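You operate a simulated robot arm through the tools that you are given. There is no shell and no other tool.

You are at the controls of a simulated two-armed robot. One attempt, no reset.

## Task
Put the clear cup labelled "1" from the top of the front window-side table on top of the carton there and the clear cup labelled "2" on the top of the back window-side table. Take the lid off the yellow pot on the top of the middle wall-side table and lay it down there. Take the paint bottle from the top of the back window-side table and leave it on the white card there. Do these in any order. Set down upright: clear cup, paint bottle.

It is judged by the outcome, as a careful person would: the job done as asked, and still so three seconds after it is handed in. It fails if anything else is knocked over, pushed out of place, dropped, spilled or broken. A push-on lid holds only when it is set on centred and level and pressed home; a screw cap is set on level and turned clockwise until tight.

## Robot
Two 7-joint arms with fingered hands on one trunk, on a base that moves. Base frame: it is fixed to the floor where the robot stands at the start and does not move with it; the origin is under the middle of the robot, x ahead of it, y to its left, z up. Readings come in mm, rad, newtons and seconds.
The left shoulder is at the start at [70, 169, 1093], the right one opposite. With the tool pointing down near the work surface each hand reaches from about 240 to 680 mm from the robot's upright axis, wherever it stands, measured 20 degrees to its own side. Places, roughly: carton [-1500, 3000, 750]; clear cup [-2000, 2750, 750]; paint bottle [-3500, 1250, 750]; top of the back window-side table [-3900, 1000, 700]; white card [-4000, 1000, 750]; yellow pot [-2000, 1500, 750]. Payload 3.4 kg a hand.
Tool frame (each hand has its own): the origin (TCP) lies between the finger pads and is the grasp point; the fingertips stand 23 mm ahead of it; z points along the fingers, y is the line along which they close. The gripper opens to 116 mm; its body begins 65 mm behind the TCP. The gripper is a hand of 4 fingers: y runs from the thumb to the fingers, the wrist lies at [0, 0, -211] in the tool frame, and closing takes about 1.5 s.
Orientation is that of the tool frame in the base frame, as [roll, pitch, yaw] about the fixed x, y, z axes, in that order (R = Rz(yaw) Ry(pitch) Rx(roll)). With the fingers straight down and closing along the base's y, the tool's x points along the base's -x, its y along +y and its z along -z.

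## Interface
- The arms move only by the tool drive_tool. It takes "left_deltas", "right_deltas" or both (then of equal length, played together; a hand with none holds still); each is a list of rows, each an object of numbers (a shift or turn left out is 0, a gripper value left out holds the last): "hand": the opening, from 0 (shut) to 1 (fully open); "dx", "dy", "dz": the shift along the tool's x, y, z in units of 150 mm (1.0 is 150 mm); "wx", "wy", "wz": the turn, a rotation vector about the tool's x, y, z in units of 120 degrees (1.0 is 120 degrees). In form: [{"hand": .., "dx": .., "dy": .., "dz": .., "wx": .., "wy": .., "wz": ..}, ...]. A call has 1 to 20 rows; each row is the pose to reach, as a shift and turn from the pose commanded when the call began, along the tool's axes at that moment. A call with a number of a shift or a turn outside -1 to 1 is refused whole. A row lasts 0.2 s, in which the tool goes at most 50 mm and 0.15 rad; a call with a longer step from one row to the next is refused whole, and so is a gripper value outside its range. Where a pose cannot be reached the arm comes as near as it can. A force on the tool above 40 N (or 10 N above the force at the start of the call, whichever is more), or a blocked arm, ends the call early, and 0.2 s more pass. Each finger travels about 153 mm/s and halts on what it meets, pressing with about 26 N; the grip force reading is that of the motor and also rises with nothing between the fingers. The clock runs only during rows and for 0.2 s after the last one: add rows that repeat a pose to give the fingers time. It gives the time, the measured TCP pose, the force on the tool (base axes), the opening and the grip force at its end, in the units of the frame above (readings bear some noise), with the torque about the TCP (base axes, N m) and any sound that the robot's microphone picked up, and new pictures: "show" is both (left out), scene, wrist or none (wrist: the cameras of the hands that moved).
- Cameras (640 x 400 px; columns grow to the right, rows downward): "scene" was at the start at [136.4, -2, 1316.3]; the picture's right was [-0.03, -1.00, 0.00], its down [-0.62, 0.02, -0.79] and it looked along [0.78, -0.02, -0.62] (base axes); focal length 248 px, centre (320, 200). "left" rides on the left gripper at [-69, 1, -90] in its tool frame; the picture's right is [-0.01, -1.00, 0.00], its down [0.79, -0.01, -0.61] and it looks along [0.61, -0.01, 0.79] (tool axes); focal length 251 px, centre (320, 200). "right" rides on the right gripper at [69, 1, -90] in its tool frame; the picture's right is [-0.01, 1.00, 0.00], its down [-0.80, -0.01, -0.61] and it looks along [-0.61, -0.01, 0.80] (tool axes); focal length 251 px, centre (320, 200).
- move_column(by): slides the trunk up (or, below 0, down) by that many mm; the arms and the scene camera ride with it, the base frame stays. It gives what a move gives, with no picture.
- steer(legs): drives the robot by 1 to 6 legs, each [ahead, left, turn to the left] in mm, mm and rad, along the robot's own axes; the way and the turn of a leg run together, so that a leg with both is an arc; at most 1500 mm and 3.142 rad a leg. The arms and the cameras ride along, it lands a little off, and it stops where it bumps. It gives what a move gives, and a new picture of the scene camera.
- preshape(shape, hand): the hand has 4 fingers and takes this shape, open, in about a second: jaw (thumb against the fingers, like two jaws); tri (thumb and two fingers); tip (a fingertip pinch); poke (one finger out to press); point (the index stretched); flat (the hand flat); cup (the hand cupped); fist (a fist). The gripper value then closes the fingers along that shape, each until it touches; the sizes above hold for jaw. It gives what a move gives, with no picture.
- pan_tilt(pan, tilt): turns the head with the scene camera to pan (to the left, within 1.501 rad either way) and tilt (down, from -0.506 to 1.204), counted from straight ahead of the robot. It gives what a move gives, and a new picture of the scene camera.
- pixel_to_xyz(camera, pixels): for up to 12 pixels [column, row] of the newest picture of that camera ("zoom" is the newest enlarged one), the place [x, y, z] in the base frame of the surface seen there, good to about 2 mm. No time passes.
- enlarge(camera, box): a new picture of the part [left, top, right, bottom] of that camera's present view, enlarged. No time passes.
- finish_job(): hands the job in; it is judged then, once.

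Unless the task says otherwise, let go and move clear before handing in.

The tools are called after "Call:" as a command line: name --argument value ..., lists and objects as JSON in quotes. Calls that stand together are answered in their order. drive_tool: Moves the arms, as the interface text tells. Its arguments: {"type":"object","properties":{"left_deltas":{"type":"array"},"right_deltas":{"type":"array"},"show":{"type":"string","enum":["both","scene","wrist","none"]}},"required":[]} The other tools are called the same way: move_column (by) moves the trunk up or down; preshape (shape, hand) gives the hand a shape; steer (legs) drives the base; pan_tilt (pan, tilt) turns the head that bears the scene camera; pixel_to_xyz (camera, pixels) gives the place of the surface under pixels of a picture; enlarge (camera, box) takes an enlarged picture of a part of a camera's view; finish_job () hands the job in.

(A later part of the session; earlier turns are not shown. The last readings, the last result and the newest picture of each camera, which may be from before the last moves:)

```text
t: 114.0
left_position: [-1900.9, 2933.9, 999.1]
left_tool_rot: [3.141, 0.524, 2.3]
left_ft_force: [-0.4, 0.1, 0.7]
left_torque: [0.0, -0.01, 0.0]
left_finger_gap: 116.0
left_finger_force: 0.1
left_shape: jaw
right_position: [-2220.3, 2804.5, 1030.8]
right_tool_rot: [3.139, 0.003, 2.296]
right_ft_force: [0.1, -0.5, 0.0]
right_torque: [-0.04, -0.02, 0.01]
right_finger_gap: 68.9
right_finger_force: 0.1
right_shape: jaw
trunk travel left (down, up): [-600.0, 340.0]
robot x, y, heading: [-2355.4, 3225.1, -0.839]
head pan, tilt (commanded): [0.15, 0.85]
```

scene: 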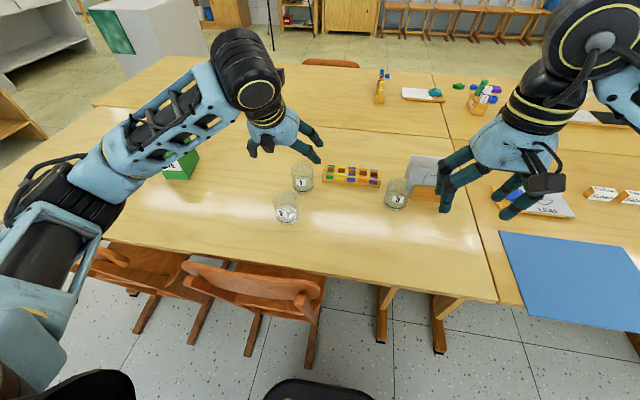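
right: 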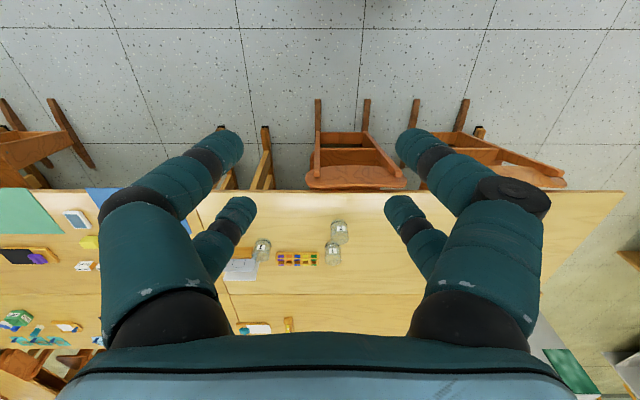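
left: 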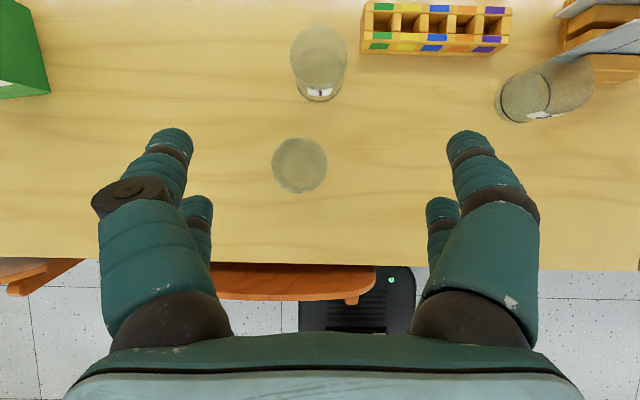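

The tilt worked, and the wrist view shows cup 2 at (300,165) and cup 1 at (318,63). I'll move the hand over cup 1 at a height that clears everything.

Call:
drive_tool --left_deltas '[{"dx": -0.087, "dz": 0.139}, {"dx": -0.174, "dz": 0.278}, {"dx": -0.261, "dz": 0.417}, {"dx": -0.349, "dz": 0.555}, {"dx": -0.436, "dz": 0.694}, {"dx": -0.523, "dz": 0.833}, {"dx": -0.523, "dz": 0.833}]' --show "both"

```text
t: 115.5
left_position: [-1815.1, 2838.0, 930.3]
left_tool_rot: [3.141, 0.524, 2.302]
left_ft_force: [1.1, 0.4, -0.4]
left_torque: [0.01, 0.0, 0.0]
left_finger_gap: 116.0
left_finger_force: 0.0
left_shape: jaw
right_position: [-2220.9, 2804.8, 1029.2]
right_tool_rot: [3.14, 0.001, 2.297]
right_ft_force: [0.4, -0.3, 0.0]
right_torque: [0.0, 0.02, -0.03]
right_finger_gap: 69.2
right_finger_force: 0.1
right_shape: jaw
trunk travel left (down, up): [-600.0, 340.0]
robot x, y, heading: [-2358.6, 3230.6, -0.841]
head pan, tilt (commanded): [0.15, 0.85]
```

scene: 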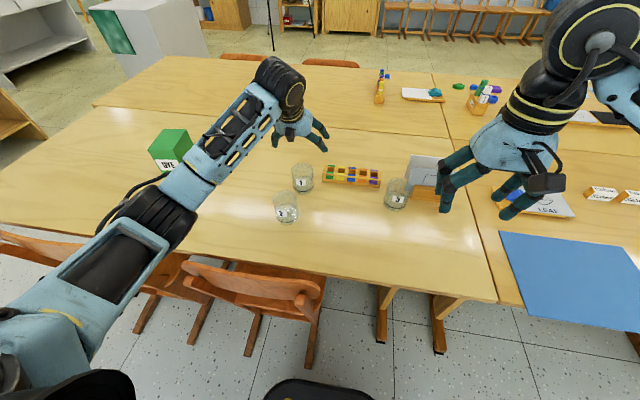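
left: 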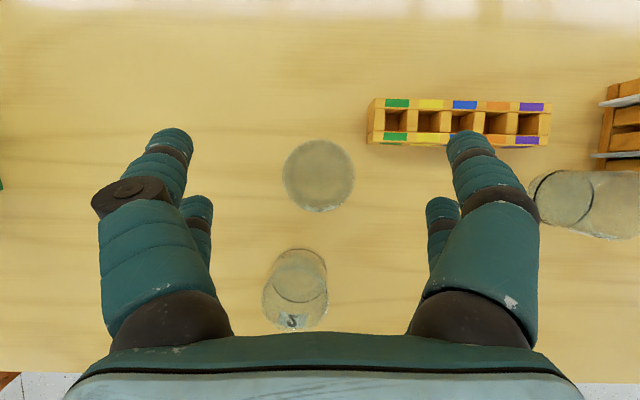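

Cup 1 sits centred between the fingers at (318,175) in the wrist view. I'll check the tray's height, then descend vertically part-way.

Call:
pixel_to_xyz --camera "scene" --pixels '[[326, 166], [325, 172], [330, 180], [345, 168], [375, 172]]'

Call:
drive_tool --left_deltas '[{"dx": 0.07, "dz": 0.12}, {"dx": 0.14, "dz": 0.24}, {"dx": 0.2, "dz": 0.346}, {"dx": 0.25, "dz": 0.433}, {"dx": 0.25, "dz": 0.433}]' --show "both"

```text
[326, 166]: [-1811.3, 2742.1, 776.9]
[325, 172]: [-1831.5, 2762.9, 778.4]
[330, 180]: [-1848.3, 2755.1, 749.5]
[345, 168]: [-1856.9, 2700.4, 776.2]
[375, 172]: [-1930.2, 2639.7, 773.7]
```

```text
t: 116.8
left_position: [-1815.4, 2838.1, 855.3]
left_tool_rot: [3.142, 0.524, 2.3]
left_ft_force: [0.5, 0.7, 0.0]
left_torque: [0.02, -0.05, 0.02]
left_finger_gap: 115.7
left_finger_force: 0.1
left_shape: jaw
right_position: [-2220.2, 2803.6, 1028.8]
right_tool_rot: [3.14, 0.002, 2.297]
right_ft_force: [-0.7, -0.5, 0.2]
right_torque: [0.04, 0.04, 0.05]
right_finger_gap: 69.1
right_finger_force: 0.1
right_shape: jaw
trunk travel left (down, up): [-600.0, 340.0]
robot x, y, heading: [-2359.0, 3230.7, -0.841]
head pan, tilt (commanded): [0.15, 0.85]
```

scene: 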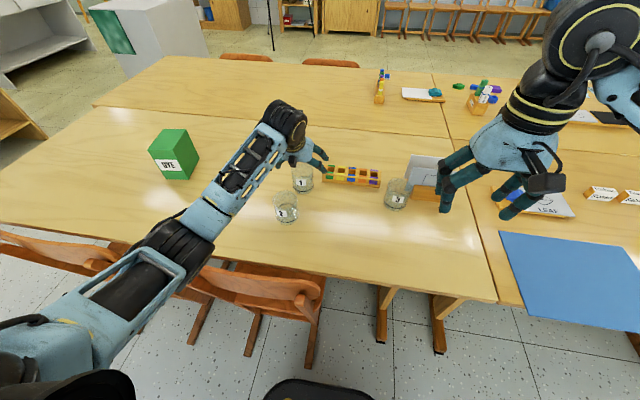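
left: 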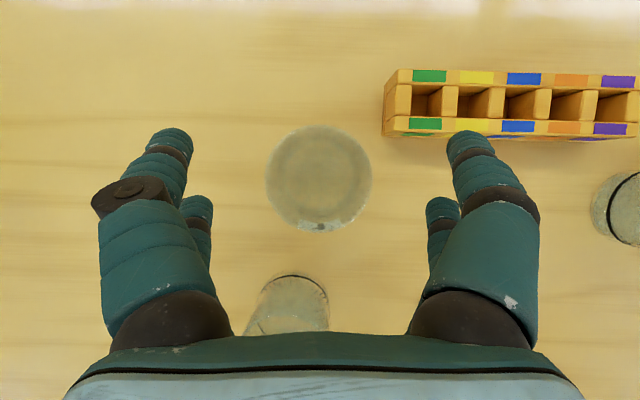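

The tray top is at z≈778, so I'll keep the fingertips above that. I'll narrow the hand slightly and descend to about z=800.

Call:
drive_tool --left_deltas '[{"hand": 0.8, "dx": 0.05, "dz": 0.08}, {"hand": 0.8, "dx": 0.1, "dz": 0.155}, {"hand": 0.8, "dx": 0.15, "dz": 0.232}, {"hand": 0.8, "dx": 0.2, "dz": 0.308}, {"hand": 0.8, "dx": 0.2, "dz": 0.308}]' --show "both"

Call:
enlarge --camera "scene" --box '[240, 130, 400, 230]'

```text
t: 118.0
left_position: [-1816.5, 2839.7, 799.5]
left_tool_rot: [-3.141, 0.524, 2.302]
left_ft_force: [0.3, -0.1, 0.4]
left_torque: [0.03, 0.01, 0.01]
left_finger_gap: 93.1
left_finger_force: 0.0
left_shape: jaw
right_position: [-2218.7, 2803.6, 1030.7]
right_tool_rot: [3.14, 0.002, 2.297]
right_ft_force: [-0.1, -1.3, -0.2]
right_torque: [0.04, -0.02, 0.0]
right_finger_gap: 69.1
right_finger_force: 0.1
right_shape: jaw
trunk travel left (down, up): [-600.0, 340.0]
robot x, y, heading: [-2357.0, 3224.6, -0.837]
head pan, tilt (commanded): [0.15, 0.85]
```

scene: 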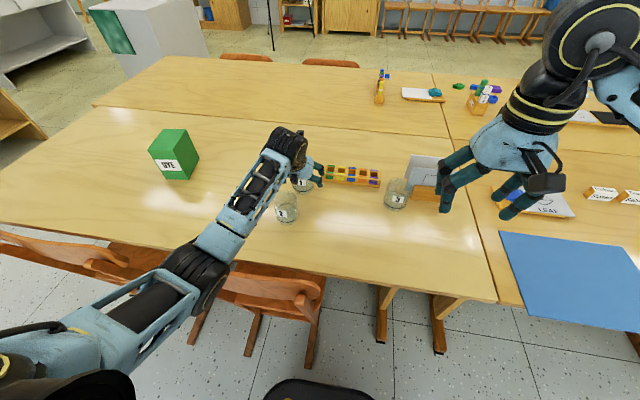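
left: 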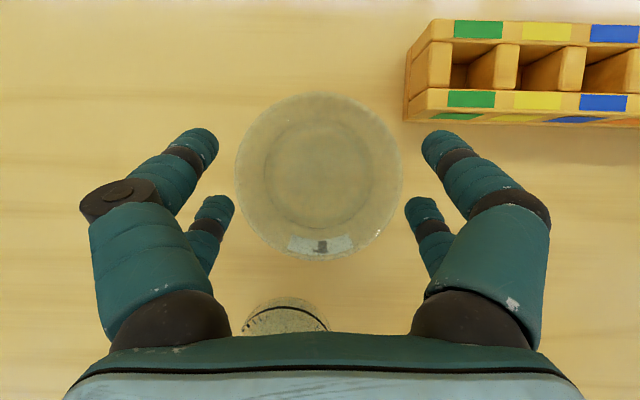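

```text
4.00 times, centred on (320, 180) of scene
```

zoom: 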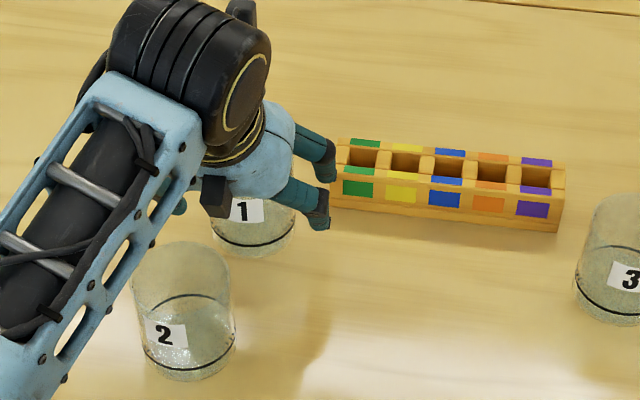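

The cup at (320,177) is centred among all four fingertips and no force is showing. I'll close the hand gently.

Call:
drive_tool --left_deltas '[{"hand": 0.7}, {"hand": 0.6}, {"hand": 0.5}, {"hand": 0.4}, {"hand": 0.3}, {"hand": 0.2}, {"hand": 0.2}, {"hand": 0.2}]' --show "both"

Call:
enlarge --camera "scene" --box '[240, 130, 400, 230]'

```text
t: 119.8
left_position: [-1816.5, 2840.0, 801.7]
left_tool_rot: [3.141, 0.524, 2.3]
left_ft_force: [0.0, 0.0, 0.7]
left_torque: [0.04, -0.01, 0.02]
left_finger_gap: 49.1
left_finger_force: 25.8
left_shape: jaw
right_position: [-2220.7, 2805.0, 1029.9]
right_tool_rot: [3.14, 0.001, 2.298]
right_ft_force: [0.6, 0.5, -0.8]
right_torque: [-0.02, 0.04, -0.03]
right_finger_gap: 69.2
right_finger_force: 0.1
right_shape: jaw
trunk travel left (down, up): [-600.0, 340.0]
robot x, y, heading: [-2355.3, 3227.3, -0.841]
head pan, tilt (commanded): [0.15, 0.85]
```

scene: 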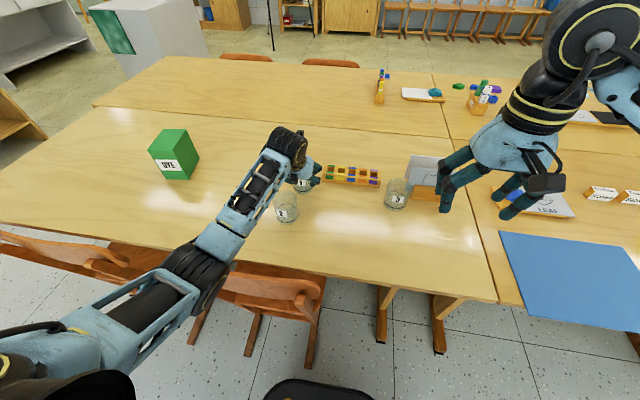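
left: 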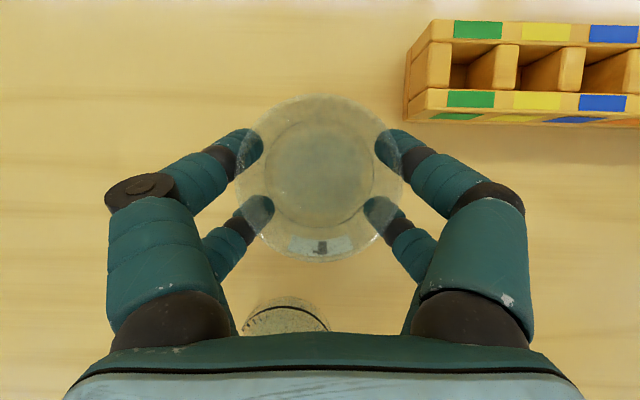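

```text
4.00 times, centred on (320, 180) of scene
```

zoom: 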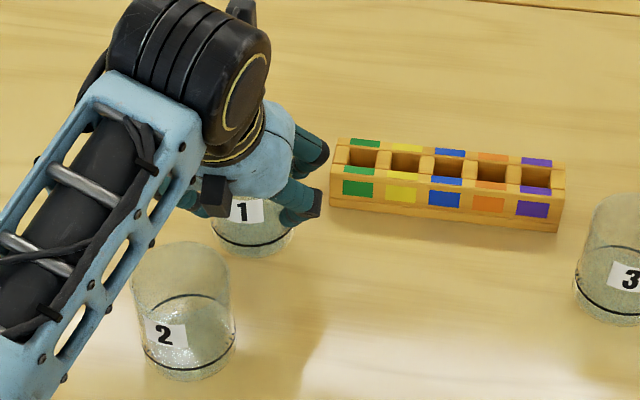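

The grip closed at a 49 mm gap with 26 N, and the cup hasn't shifted. I'll lift straight up, checking the load on the way.

Call:
drive_tool --left_deltas '[{"dx": -0.02, "dz": -0.035}, {"dx": -0.05, "dz": -0.087}, {"dx": -0.1, "dz": -0.173}, {"dx": -0.18, "dz": -0.312}, {"dx": -0.26, "dz": -0.45}, {"dx": -0.34, "dz": -0.589}, {"dx": -0.42, "dz": -0.727}, {"dx": -0.5, "dz": -0.866}]' --show "both"

Call:
enlarge --camera "scene" --box '[220, 90, 380, 190]'

```text
t: 121.5
left_position: [-1815.9, 2839.6, 949.5]
left_tool_rot: [3.14, 0.524, 2.3]
left_ft_force: [-0.4, 0.3, 0.0]
left_torque: [-0.01, -0.01, 0.04]
left_finger_gap: 49.1
left_finger_force: 26.0
left_shape: jaw
right_position: [-2221.7, 2804.4, 1029.5]
right_tool_rot: [3.141, 0.002, 2.297]
right_ft_force: [0.0, -0.1, -0.4]
right_torque: [0.03, 0.02, 0.0]
right_finger_gap: 69.2
right_finger_force: 0.0
right_shape: jaw
trunk travel left (down, up): [-600.0, 340.0]
robot x, y, heading: [-2356.5, 3230.5, -0.839]
head pan, tilt (commanded): [0.15, 0.85]
```

scene: 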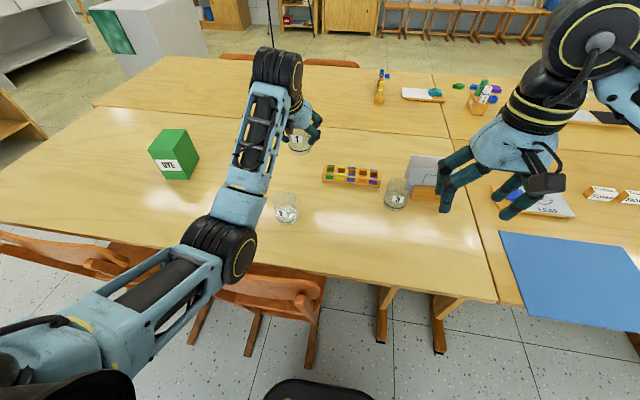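
left: 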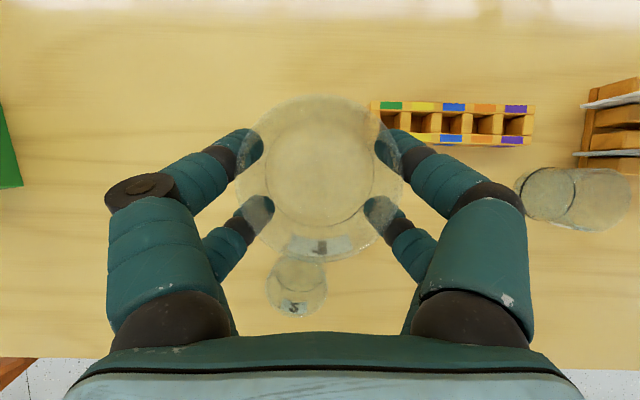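

```text
4.00 times, centred on (300, 140) of scene
```

zoom: 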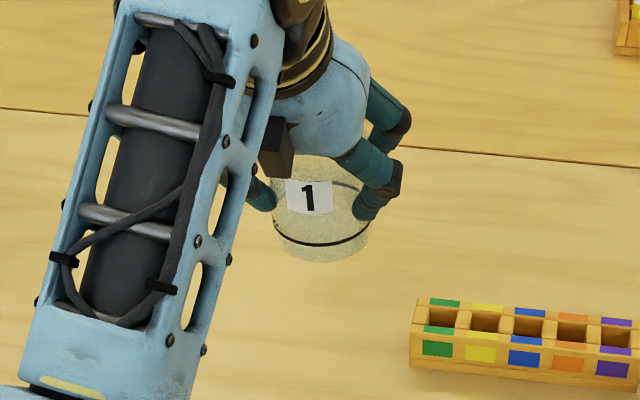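

Cup 1 is lifted and upright at (298,140), and the others stayed put. I'll measure the carton's top corners from here.

Call:
enlarge --camera "scene" --box '[134, 120, 214, 190]'

Call:
pixel_to_xyz --camera "scene" --pixels '[[150, 149], [161, 131], [186, 131], [182, 156], [170, 142], [165, 158], [188, 140], [162, 175], [196, 160]]'

```text
5.71 times, centred on (174, 155) of scene
```

zoom: 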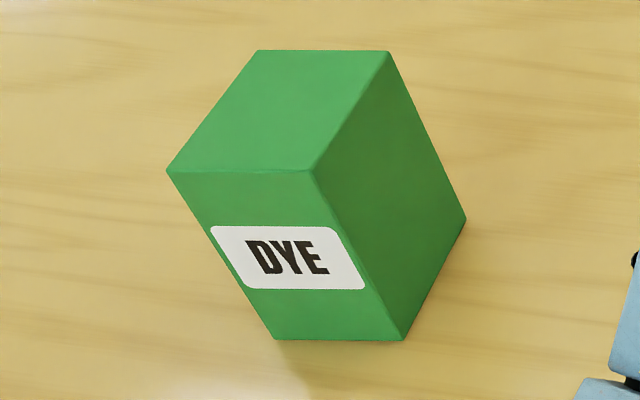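

```text
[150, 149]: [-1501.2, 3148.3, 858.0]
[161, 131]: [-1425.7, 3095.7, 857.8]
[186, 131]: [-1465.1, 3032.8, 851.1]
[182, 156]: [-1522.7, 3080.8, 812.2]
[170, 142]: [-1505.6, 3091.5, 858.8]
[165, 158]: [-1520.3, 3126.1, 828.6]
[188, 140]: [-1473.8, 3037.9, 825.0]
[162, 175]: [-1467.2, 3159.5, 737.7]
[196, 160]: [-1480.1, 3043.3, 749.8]
```

I'll query the carton's top corners in the zoomed picture for better precision.

Call:
enlarge --camera "scene" --box '[134, 120, 214, 190]'

Call:
pixel_to_xyz --camera "zoom" --pixels '[[174, 168], [262, 54], [383, 54], [312, 166], [283, 110], [240, 168], [345, 110]]'

```text
5.71 times, centred on (174, 155) of scene
```

zoom: 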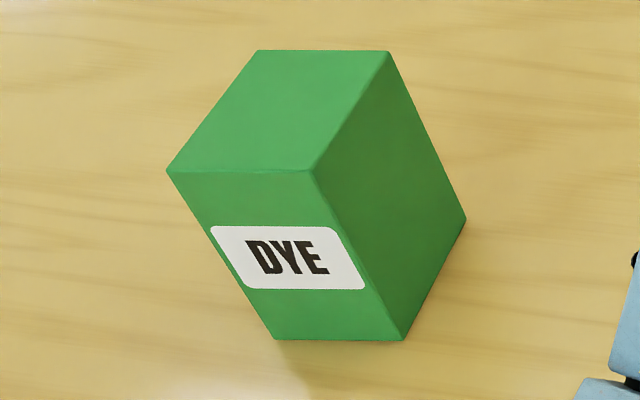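

```text
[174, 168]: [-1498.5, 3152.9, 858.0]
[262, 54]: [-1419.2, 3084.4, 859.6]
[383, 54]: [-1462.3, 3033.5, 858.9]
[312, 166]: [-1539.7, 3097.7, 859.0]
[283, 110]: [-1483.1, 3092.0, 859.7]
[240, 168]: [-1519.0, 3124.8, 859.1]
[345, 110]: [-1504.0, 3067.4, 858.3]
```

The carton top measures about 105 × 68 mm, centred at (-1480,3092,859.5). I'll raise the cup 60 mm more and slide the base about 415 mm left.

Call:
drive_tool --left_deltas '[{"dx": -0.05, "dz": -0.087}, {"dx": -0.1, "dz": -0.173}, {"dx": -0.15, "dz": -0.26}, {"dx": -0.2, "dz": -0.346}]' --show "none"

Call:
steer --legs '[[0, 415, 0]]'

Call:
pan_tilt --pan 0.15 --tilt 0.85

```text
t: 122.5
left_position: [-1815.0, 2839.4, 1009.1]
left_tool_rot: [3.141, 0.522, 2.301]
left_ft_force: [-0.2, -0.6, -0.9]
left_torque: [-0.01, 0.04, -0.01]
left_finger_gap: 49.1
left_finger_force: 26.2
left_shape: jaw
right_position: [-2220.7, 2804.9, 1029.8]
right_tool_rot: [3.141, 0.003, 2.297]
right_ft_force: [0.3, 0.0, -0.3]
right_torque: [-0.01, 0.0, -0.04]
right_finger_gap: 68.9
right_finger_force: 0.1
right_shape: jaw
trunk travel left (down, up): [-600.0, 340.0]
robot x, y, heading: [-2355.5, 3231.0, -0.838]
head pan, tilt (commanded): [0.15, 0.85]
```

```text
t: 125.1
left_position: [-1510.3, 3114.1, 1008.8]
left_tool_rot: [3.141, 0.524, 2.305]
left_ft_force: [0.6, 0.0, 0.2]
left_torque: [0.01, 0.01, -0.02]
left_finger_gap: 48.8
left_finger_force: 25.5
left_shape: jaw
right_position: [-1913.2, 3077.9, 1029.9]
right_tool_rot: [3.14, 0.004, 2.3]
right_ft_force: [-0.6, 0.5, -0.8]
right_torque: [0.01, -0.03, -0.02]
right_finger_gap: 69.3
right_finger_force: 0.1
right_shape: jaw
trunk travel left (down, up): [-600.0, 340.0]
robot x, y, heading: [-2052.6, 3502.4, -0.838]
head pan, tilt (commanded): [0.15, 0.85]
```

scene: 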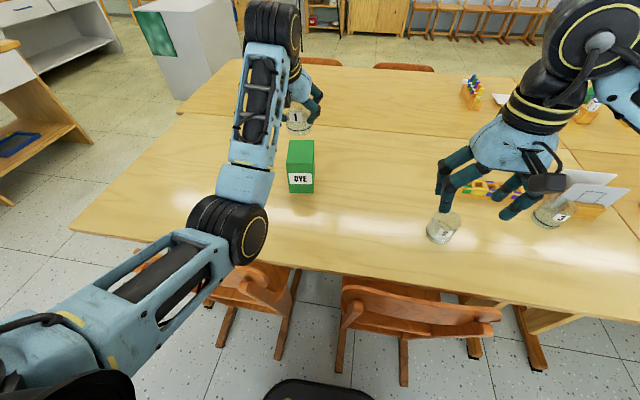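

```text
t: 125.7
left_position: [-1510.9, 3113.3, 1009.6]
left_tool_rot: [-3.14, 0.525, 2.304]
left_ft_force: [0.9, -0.3, -0.7]
left_torque: [0.02, -0.03, -0.02]
left_finger_gap: 48.7
left_finger_force: 26.0
left_shape: jaw
right_position: [-1914.3, 3076.9, 1029.7]
right_tool_rot: [-3.142, 0.001, 2.299]
right_ft_force: [1.0, -0.2, -0.8]
right_torque: [-0.02, -0.01, 0.01]
right_finger_gap: 69.1
right_finger_force: 0.0
right_shape: jaw
trunk travel left (down, up): [-600.0, 340.0]
robot x, y, heading: [-2055.2, 3505.1, -0.84]
head pan, tilt (commanded): [0.15, 0.85]
```

scene: 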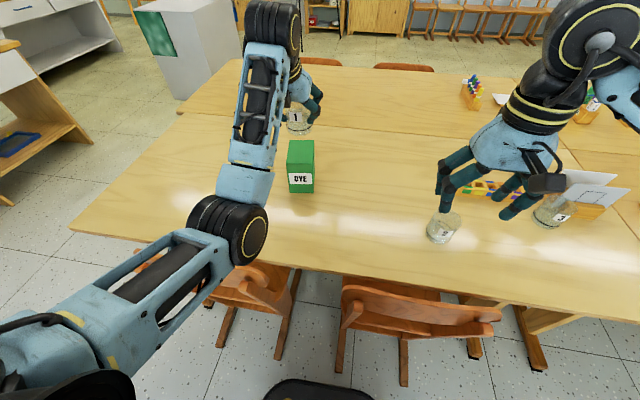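

Cup 1 now hovers near the carton, which is at (301,165). I'll measure the cup's label and the carton again from here.

Call:
enlarge --camera "scene" --box '[260, 95, 340, 195]'

Call:
pixel_to_xyz --camera "zoom" --pixels '[[270, 82], [300, 84], [285, 97], [255, 110], [335, 110], [298, 130], [275, 182], [355, 182], [268, 270], [372, 270], [316, 225], [290, 115]]'

```text
4.00 times, centred on (300, 145) of scene
```

zoom: 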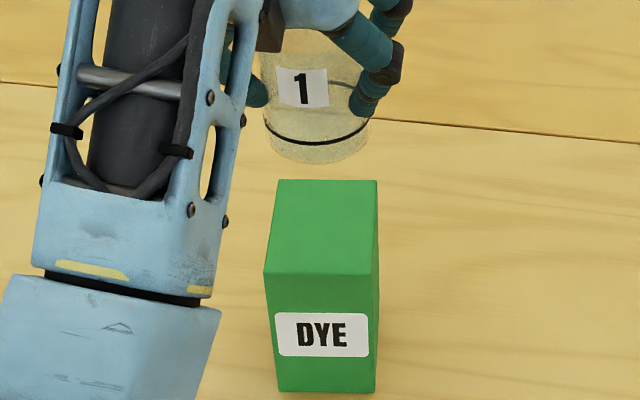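

```text
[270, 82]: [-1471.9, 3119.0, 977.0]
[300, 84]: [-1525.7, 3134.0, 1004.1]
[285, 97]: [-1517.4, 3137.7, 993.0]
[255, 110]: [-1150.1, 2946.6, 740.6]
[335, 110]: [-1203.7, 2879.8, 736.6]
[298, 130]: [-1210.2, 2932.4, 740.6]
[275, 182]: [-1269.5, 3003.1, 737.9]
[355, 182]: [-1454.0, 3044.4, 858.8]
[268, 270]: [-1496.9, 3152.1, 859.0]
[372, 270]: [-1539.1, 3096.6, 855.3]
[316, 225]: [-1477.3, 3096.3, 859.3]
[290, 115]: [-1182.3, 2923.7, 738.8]
```

I'll query more points on the cup's label so I can work out the cup axis accurately.

Call:
pixel_to_xyz --camera "zoom" --pixels '[[303, 78], [303, 92], [324, 86], [284, 88], [312, 102], [318, 75], [275, 135], [315, 141], [360, 135]]'

```text
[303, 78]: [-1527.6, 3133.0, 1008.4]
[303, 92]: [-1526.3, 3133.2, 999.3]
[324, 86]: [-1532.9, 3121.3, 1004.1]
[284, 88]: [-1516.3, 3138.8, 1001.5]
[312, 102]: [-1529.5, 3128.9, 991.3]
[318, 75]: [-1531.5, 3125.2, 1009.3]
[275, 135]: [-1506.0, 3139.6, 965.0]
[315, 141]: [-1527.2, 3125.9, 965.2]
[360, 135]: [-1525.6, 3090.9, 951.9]
```

The cup axis fits at (-1504,3109), upright with its base near z=948. I'll shift it over the carton's centre and lower to just above the top.

Call:
drive_tool --left_deltas '[{"dx": -0.08, "dy": 0.02, "dz": 0.05}, {"dx": -0.165, "dy": 0.043, "dz": 0.095}, {"dx": -0.1, "dy": 0.043, "dz": 0.21}, {"dx": -0.035, "dy": 0.043, "dz": 0.32}, {"dx": 0.03, "dy": 0.043, "dz": 0.433}, {"dx": 0.06, "dy": 0.043, "dz": 0.485}, {"dx": 0.06, "dy": 0.043, "dz": 0.485}]' --show "both"

Call:
enlarge --camera "scene" --box '[260, 95, 340, 195]'

```text
t: 127.3
left_position: [-1484.7, 3097.7, 940.4]
left_tool_rot: [3.141, 0.522, 2.304]
left_ft_force: [0.1, -0.3, -0.2]
left_torque: [-0.01, 0.02, -0.02]
left_finger_gap: 48.9
left_finger_force: 26.4
left_shape: jaw
right_position: [-1914.9, 3076.6, 1029.8]
right_tool_rot: [3.138, 0.003, 2.301]
right_ft_force: [0.2, -0.3, 0.4]
right_torque: [0.01, -0.03, -0.05]
right_finger_gap: 69.2
right_finger_force: 0.0
right_shape: jaw
trunk travel left (down, up): [-600.0, 340.0]
robot x, y, heading: [-2050.3, 3503.9, -0.834]
head pan, tilt (commanded): [0.15, 0.85]
```

scene: 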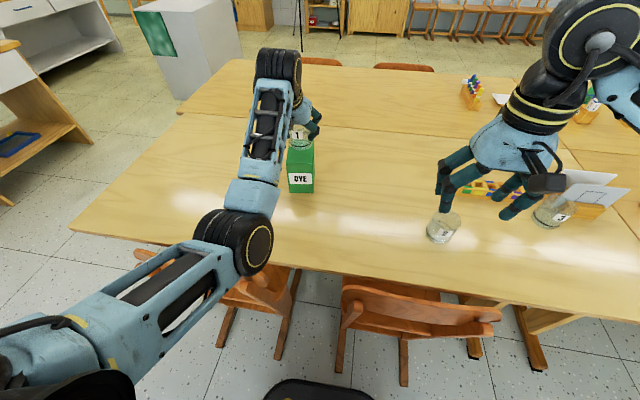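
left: 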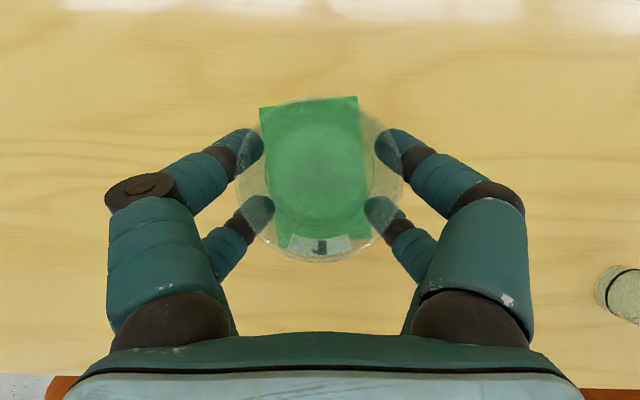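

```text
4.00 times, centred on (300, 145) of scene
```

zoom: 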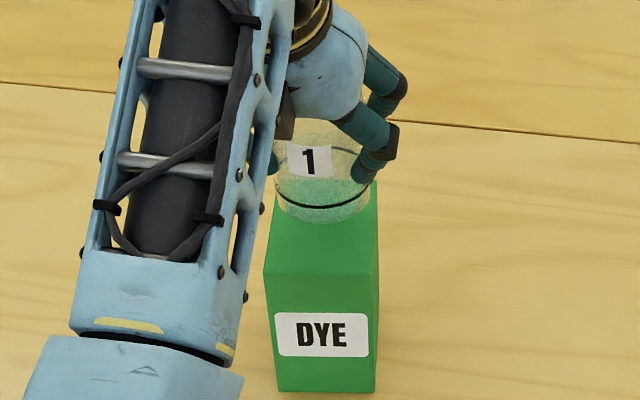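

The wrist view shows the cup base at (320,172) centred on the green top, about 19 mm above it. I'll lower 15 mm, then feel for contact in small steps.

Call:
drive_tool --left_deltas '[{"dx": 0.017, "dz": 0.029}, {"dx": 0.033, "dz": 0.058}, {"dx": 0.05, "dz": 0.087}, {"dx": 0.05, "dz": 0.087}]' --show "none"

Call:
drive_tool --left_deltas '[{"dx": 0.0033, "dz": 0.0058}, {"dx": 0.0067, "dz": 0.0115}, {"dx": 0.0067, "dz": 0.0115}]' --show "both"

Call:
enlarge --camera "scene" --box '[260, 95, 340, 195]'

```text
t: 128.3
left_position: [-1487.1, 3097.5, 927.2]
left_tool_rot: [-3.141, 0.525, 2.305]
left_ft_force: [0.5, -0.2, -0.3]
left_torque: [0.02, -0.05, 0.02]
left_finger_gap: 49.0
left_finger_force: 25.8
left_shape: jaw
right_position: [-1913.9, 3078.1, 1029.9]
right_tool_rot: [3.141, 0.002, 2.3]
right_ft_force: [-0.5, 0.4, 0.9]
right_torque: [-0.04, -0.01, 0.02]
right_finger_gap: 69.1
right_finger_force: 0.1
right_shape: jaw
trunk travel left (down, up): [-600.0, 340.0]
robot x, y, heading: [-2056.6, 3501.5, -0.837]
head pan, tilt (commanded): [0.15, 0.85]
```

```text
t: 129.1
left_position: [-1485.6, 3096.4, 924.7]
left_tool_rot: [-3.141, 0.523, 2.304]
left_ft_force: [0.0, -0.4, -0.4]
left_torque: [0.0, 0.01, 0.0]
left_finger_gap: 48.9
left_finger_force: 25.8
left_shape: jaw
right_position: [-1914.1, 3076.4, 1030.2]
right_tool_rot: [3.141, 0.002, 2.3]
right_ft_force: [-0.3, -0.4, 0.4]
right_torque: [-0.01, 0.0, 0.01]
right_finger_gap: 69.2
right_finger_force: 0.0
right_shape: jaw
trunk travel left (down, up): [-600.0, 340.0]
robot x, y, heading: [-2057.4, 3500.3, -0.837]
head pan, tilt (commanded): [0.15, 0.85]
```

scene: 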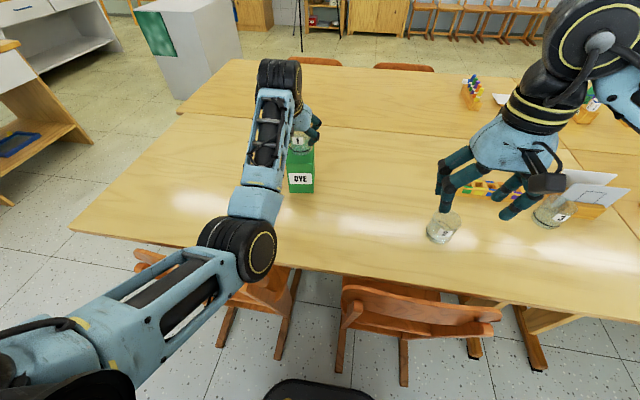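
left: 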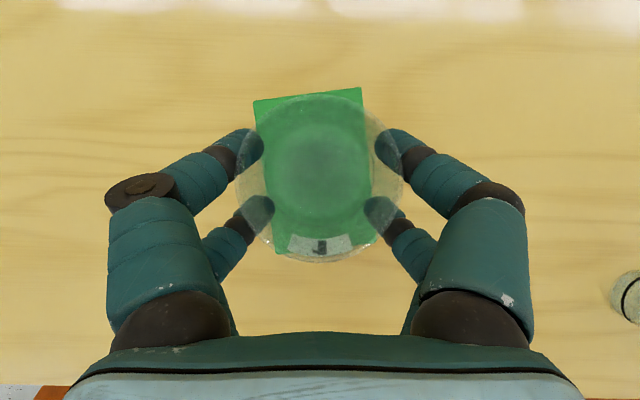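

```text
4.00 times, centred on (300, 145) of scene
```

zoom: 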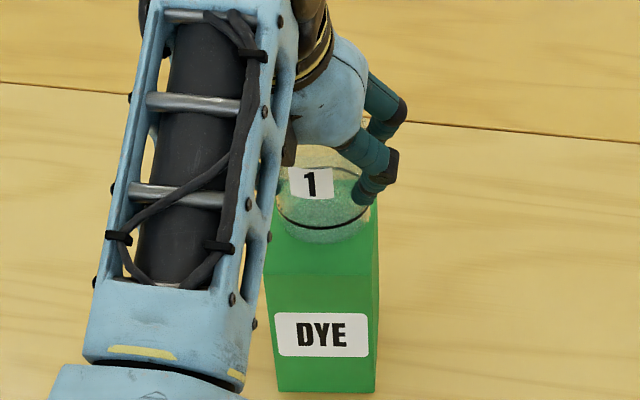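

The cup is about 3 mm above the carton and centred on it. I'll lower 1 mm at a time until the force rises.

Call:
drive_tool --left_deltas '[{"dx": 0.0033, "dz": 0.0058}, {"dx": 0.0067, "dz": 0.0115}, {"dx": 0.0083, "dz": 0.0144}, {"dx": 0.0083, "dz": 0.0144}]' --show "none"

```text
t: 130.1
left_position: [-1485.8, 3097.0, 923.0]
left_tool_rot: [3.141, 0.523, 2.305]
left_ft_force: [0.8, -0.4, -0.6]
left_torque: [-0.01, -0.02, -0.02]
left_finger_gap: 48.8
left_finger_force: 26.4
left_shape: jaw
right_position: [-1914.9, 3077.5, 1030.0]
right_tool_rot: [3.14, 0.001, 2.299]
right_ft_force: [0.3, -0.2, -0.1]
right_torque: [-0.05, 0.0, 0.03]
right_finger_gap: 69.2
right_finger_force: 0.0
right_shape: jaw
trunk travel left (down, up): [-600.0, 340.0]
robot x, y, heading: [-2049.9, 3496.7, -0.839]
head pan, tilt (commanded): [0.15, 0.85]
```

Call:
drive_tool --left_deltas '[{"dx": 0.0033, "dz": 0.0058}, {"dx": 0.0067, "dz": 0.0115}, {"dx": 0.0067, "dz": 0.0115}]' --show "none"

```text
t: 130.9
left_position: [-1486.5, 3097.7, 920.5]
left_tool_rot: [-3.142, 0.523, 2.306]
left_ft_force: [1.0, 0.2, 0.9]
left_torque: [-0.01, 0.0, -0.01]
left_finger_gap: 49.2
left_finger_force: 25.4
left_shape: jaw
right_position: [-1914.5, 3077.6, 1028.5]
right_tool_rot: [3.14, 0.002, 2.301]
right_ft_force: [-0.2, 0.0, -0.5]
right_torque: [-0.02, -0.04, -0.03]
right_finger_gap: 68.9
right_finger_force: 0.1
right_shape: jaw
trunk travel left (down, up): [-600.0, 340.0]
robot x, y, heading: [-2055.5, 3501.9, -0.836]
head pan, tilt (commanded): [0.15, 0.85]
```

The force is still near zero (0.9 N). I'll continue with another 2 mm.

Call:
drive_tool --left_deltas '[{"dx": 0.0033, "dz": 0.0058}, {"dx": 0.0067, "dz": 0.0115}, {"dx": 0.0067, "dz": 0.0115}]' --show "scene"

Call:
enlarge --camera "scene" --box '[260, 95, 340, 195]'

```text
t: 131.7
left_position: [-1486.1, 3096.6, 921.3]
left_tool_rot: [3.138, 0.526, 2.302]
left_ft_force: [1.6, -1.3, 8.7]
left_torque: [0.04, -0.09, -0.02]
left_finger_gap: 48.9
left_finger_force: 26.2
left_shape: jaw
right_position: [-1914.4, 3077.0, 1030.3]
right_tool_rot: [3.14, 0.001, 2.301]
right_ft_force: [1.2, 0.6, 0.7]
right_torque: [-0.01, -0.02, 0.02]
right_finger_gap: 69.2
right_finger_force: 0.2
right_shape: jaw
trunk travel left (down, up): [-600.0, 340.0]
robot x, y, heading: [-2054.0, 3502.6, -0.84]
head pan, tilt (commanded): [0.15, 0.85]
```

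scene: 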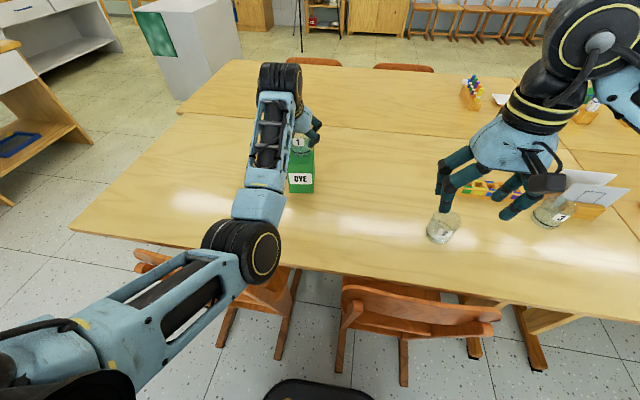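

```text
4.00 times, centred on (300, 145) of scene
```

zoom: 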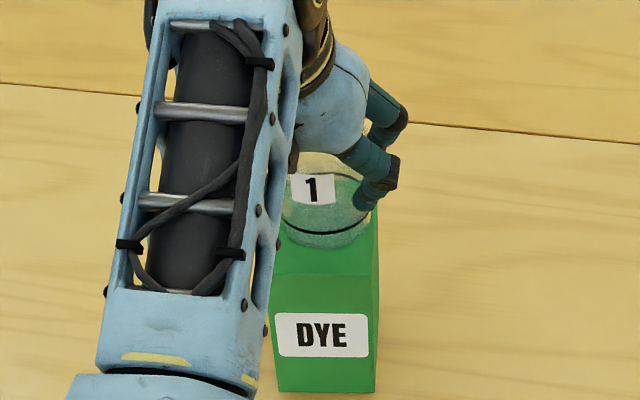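

The 8.7 N force shows the cup is resting on the carton, centred. I'll open the fingers slowly and look before rising.

Call:
drive_tool --left_deltas '[{"hand": 0.3}, {"hand": 0.4}, {"hand": 0.45}, {"hand": 0.5}, {"hand": 0.6}, {"hand": 0.7}, {"hand": 0.8}, {"hand": 0.8}]' --show "both"

Call:
enlarge --camera "scene" --box '[260, 95, 340, 195]'

```text
t: 133.5
left_position: [-1486.5, 3097.2, 919.6]
left_tool_rot: [3.141, 0.524, 2.304]
left_ft_force: [0.0, 0.0, 0.6]
left_torque: [0.01, 0.0, 0.01]
left_finger_gap: 92.2
left_finger_force: 0.0
left_shape: jaw
right_position: [-1914.5, 3077.0, 1028.8]
right_tool_rot: [3.139, 0.002, 2.299]
right_ft_force: [-0.6, -0.4, 0.3]
right_torque: [-0.02, -0.01, 0.0]
right_finger_gap: 69.0
right_finger_force: 0.0
right_shape: jaw
trunk travel left (down, up): [-600.0, 340.0]
robot x, y, heading: [-2050.7, 3502.5, -0.836]
head pan, tilt (commanded): [0.15, 0.85]
```

scene: 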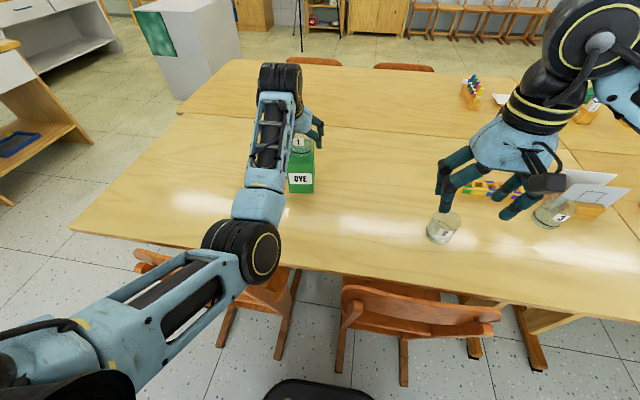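
left: 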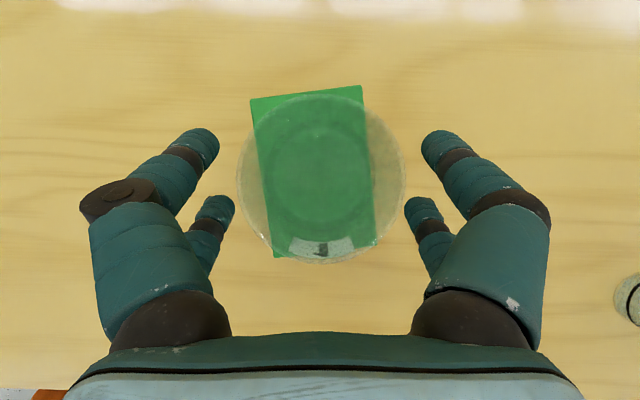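

```text
4.00 times, centred on (300, 145) of scene
```

zoom: 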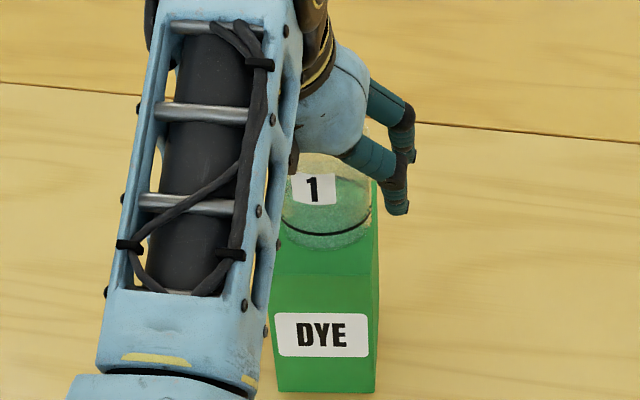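

The cup stands freely on the carton and the fingers are clear of it. I'll raise the left hand straight up.

Call:
drive_tool --left_deltas '[{"dx": -0.05, "dz": -0.087}, {"dx": -0.12, "dz": -0.208}, {"dx": -0.2, "dz": -0.346}, {"dx": -0.3, "dz": -0.52}, {"dx": -0.4, "dz": -0.693}, {"dx": -0.42, "dz": -0.727}]' --show "both"

Call:
enlarge --camera "scene" --box '[260, 95, 340, 195]'

```text
t: 134.9
left_position: [-1486.0, 3098.5, 1045.1]
left_tool_rot: [3.141, 0.524, 2.304]
left_ft_force: [-0.7, -0.3, -0.1]
left_torque: [0.01, 0.02, 0.0]
left_finger_gap: 92.5
left_finger_force: 0.0
left_shape: jaw
right_position: [-1914.9, 3077.9, 1029.9]
right_tool_rot: [3.14, 0.002, 2.302]
right_ft_force: [0.2, -0.7, 0.9]
right_torque: [0.01, 0.0, -0.02]
right_finger_gap: 69.1
right_finger_force: 0.0
right_shape: jaw
trunk travel left (down, up): [-600.0, 340.0]
robot x, y, heading: [-2049.2, 3504.3, -0.837]
head pan, tilt (commanded): [0.15, 0.85]
```

scene: 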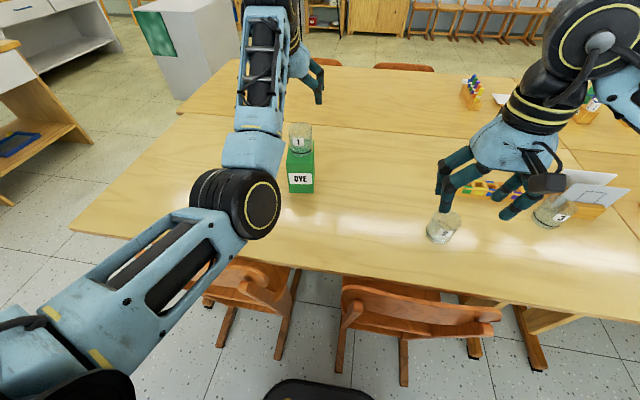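
left: 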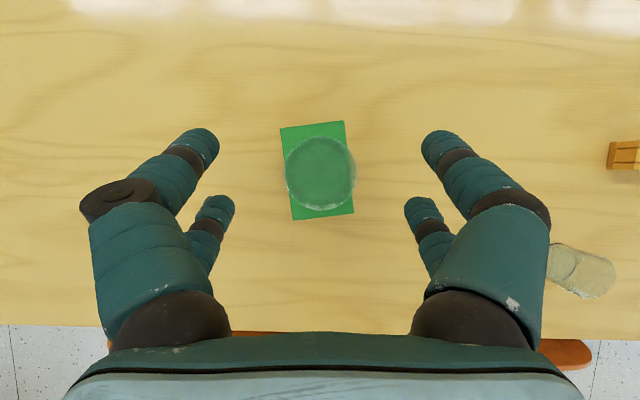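

```text
4.00 times, centred on (300, 145) of scene
```

zoom: 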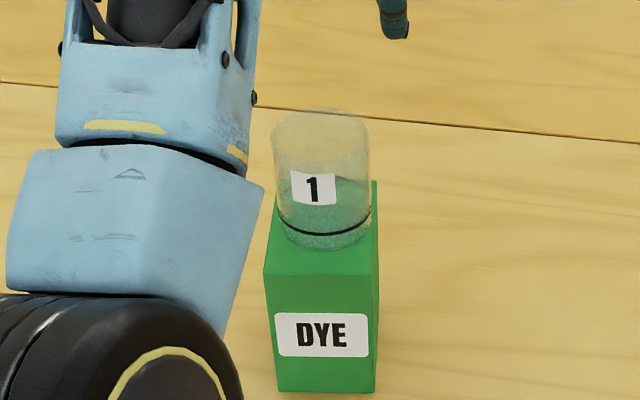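

Cup 1 stands upright, centred on the carton. Next I'll draw the left arm back and move the right hand over cup 2 at (-1872,2939).

Call:
drive_tool --left_deltas '[{"dx": 0.1, "dz": -0.058, "wy": 0.031}, {"dx": 0.2, "dz": -0.117, "wy": 0.062}, {"dx": 0.3, "dz": -0.175, "wy": 0.094}, {"dx": 0.4, "dz": -0.233, "wy": 0.125}, {"dx": 0.5, "dz": -0.292, "wy": 0.156}, {"dx": 0.6, "dz": -0.35, "wy": 0.187}, {"dx": 0.7, "dz": -0.408, "wy": 0.219}, {"dx": 0.808, "dz": -0.467, "wy": 0.25}]' --right_deltas '[{"hand": 0.8, "dx": -0.11, "dy": -0.05}, {"hand": 1.0, "dx": -0.22, "dy": -0.1}, {"hand": 1.0, "dx": -0.33, "dy": -0.15}, {"hand": 1.0, "dx": -0.44, "dy": -0.2, "dz": 0.13}, {"hand": 1.0, "dx": -0.55, "dy": -0.25, "dz": 0.26}, {"hand": 1.0, "dx": -0.66, "dy": -0.3, "dz": 0.4}, {"hand": 1.0, "dx": -0.77, "dy": -0.35, "dz": 0.53}, {"hand": 1.0, "dx": -0.88, "dy": -0.401, "dz": 0.667}]' --show "both"

```text
t: 136.7
left_position: [-1537.2, 3151.1, 1062.2]
left_tool_rot: [3.141, -0.001, 2.303]
left_ft_force: [-0.4, -0.3, 0.0]
left_torque: [0.0, 0.0, -0.02]
left_finger_gap: 92.6
left_finger_force: 0.1
left_shape: jaw
left hand out of reach, approached as far as the arm can: row 4, 5, 6, 7, 8
right_position: [-1872.6, 2938.7, 929.5]
right_tool_rot: [3.14, 0.003, 2.299]
right_ft_force: [0.0, 0.2, 0.4]
right_torque: [-0.02, 0.02, -0.02]
right_finger_gap: 115.7
right_finger_force: 0.2
right_shape: jaw
trunk travel left (down, up): [-600.0, 340.0]
robot x, y, heading: [-2053.7, 3501.4, -0.836]
head pan, tilt (commanded): [0.15, 0.85]
```

scene: 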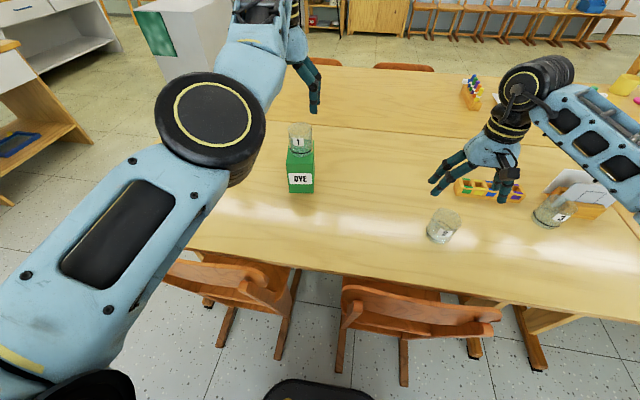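
right: 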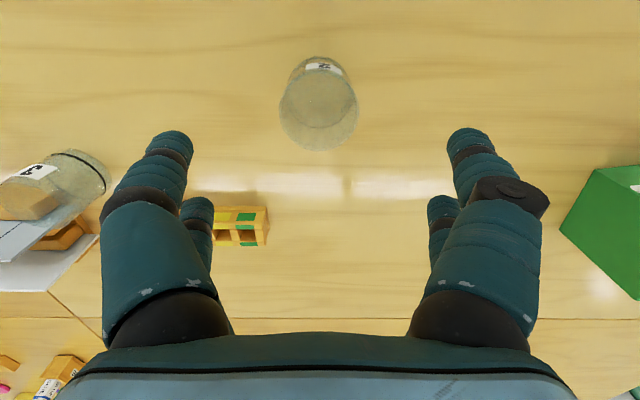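
left: 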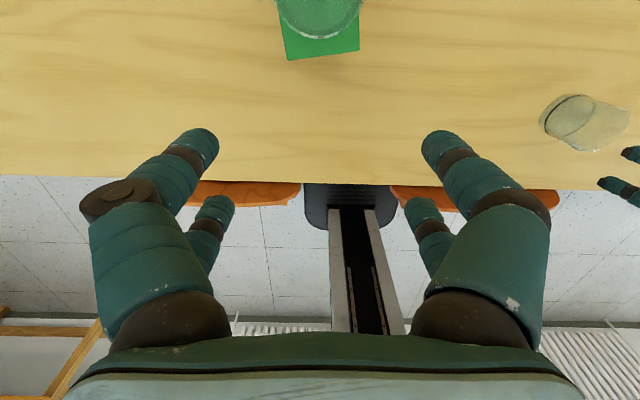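

Cup 2's rim is centred at (318,115) in the right wrist view, directly beneath the hand. I'll lower the right hand to z≈800.

Call:
drive_tool --right_deltas '[{"hand": 0.9, "dz": 0.2}, {"hand": 0.8, "dz": 0.4}, {"hand": 0.8, "dz": 0.56}, {"hand": 0.8, "dz": 0.7}, {"hand": 0.8, "dz": 0.8}, {"hand": 0.8, "dz": 0.863}, {"hand": 0.8, "dz": 0.863}]' --show "both"

Call:
enlarge --camera "scene" --box '[390, 150, 550, 250]'

```text
t: 138.3
left_position: [-1538.2, 3152.3, 1062.3]
left_tool_rot: [-3.14, -0.002, 2.305]
left_ft_force: [-0.5, -0.7, 0.2]
left_torque: [0.03, 0.01, 0.01]
left_finger_gap: 92.4
left_finger_force: 0.1
left_shape: jaw
right_position: [-1872.3, 2938.9, 800.9]
right_tool_rot: [3.141, 0.002, 2.3]
right_ft_force: [-0.4, -0.2, 0.2]
right_torque: [0.02, 0.01, 0.01]
right_finger_gap: 93.1
right_finger_force: 0.1
right_shape: jaw
trunk travel left (down, up): [-600.0, 340.0]
robot x, y, heading: [-2054.3, 3504.3, -0.839]
head pan, tilt (commanded): [0.15, 0.85]
```

scene: 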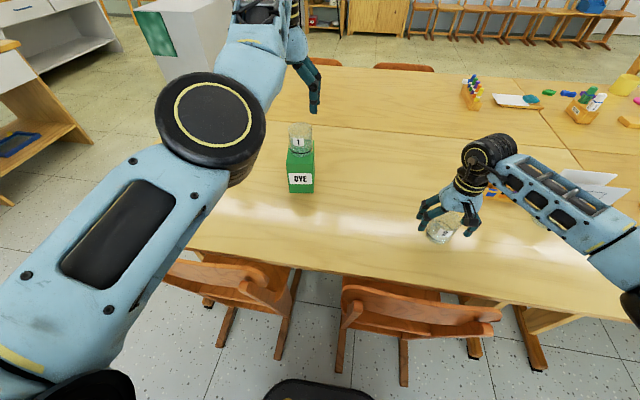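
right: 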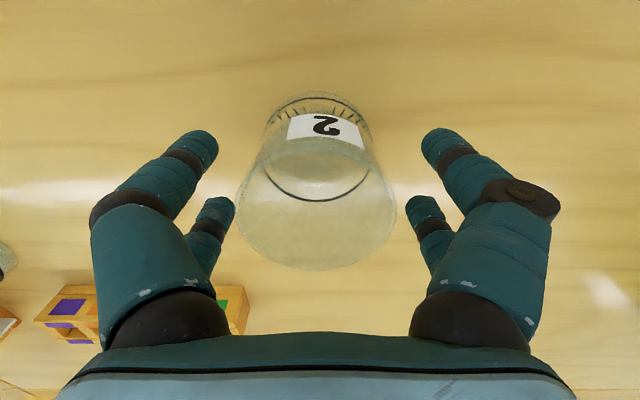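

```text
4.00 times, centred on (470, 200) of scene
```

zoom: 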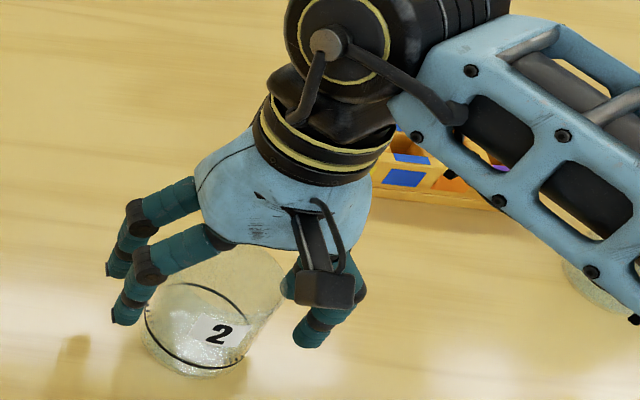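

The fingers straddle cup 2 evenly left to right. I'll measure the rim in the wrist view to check the front-to-back centring.

Call:
pixel_to_xyz --camera "right" --pixels '[[318, 266], [318, 262], [240, 215], [394, 215], [318, 150], [325, 125], [318, 255], [390, 230], [246, 230]]'

Call:
enlarge --camera "right" --box '[200, 80, 440, 280]'

```text
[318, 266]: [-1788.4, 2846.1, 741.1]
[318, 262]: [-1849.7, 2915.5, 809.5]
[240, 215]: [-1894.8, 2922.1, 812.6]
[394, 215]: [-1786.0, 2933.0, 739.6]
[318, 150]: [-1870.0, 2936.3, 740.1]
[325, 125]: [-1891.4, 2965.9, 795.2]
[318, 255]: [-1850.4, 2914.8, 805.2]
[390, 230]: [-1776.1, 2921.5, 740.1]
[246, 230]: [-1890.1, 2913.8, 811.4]
```

```text
2.00 times, centred on (320, 180) of right
```

zoom: 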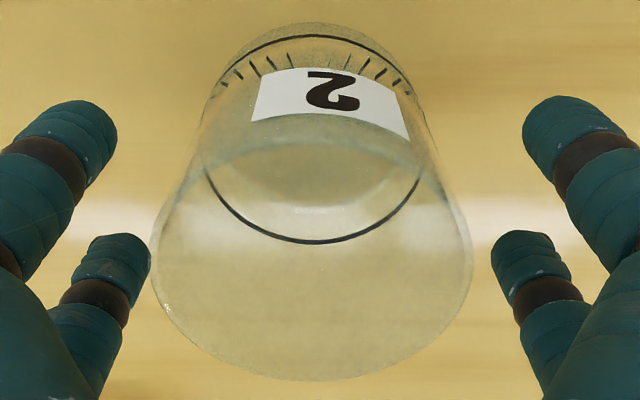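

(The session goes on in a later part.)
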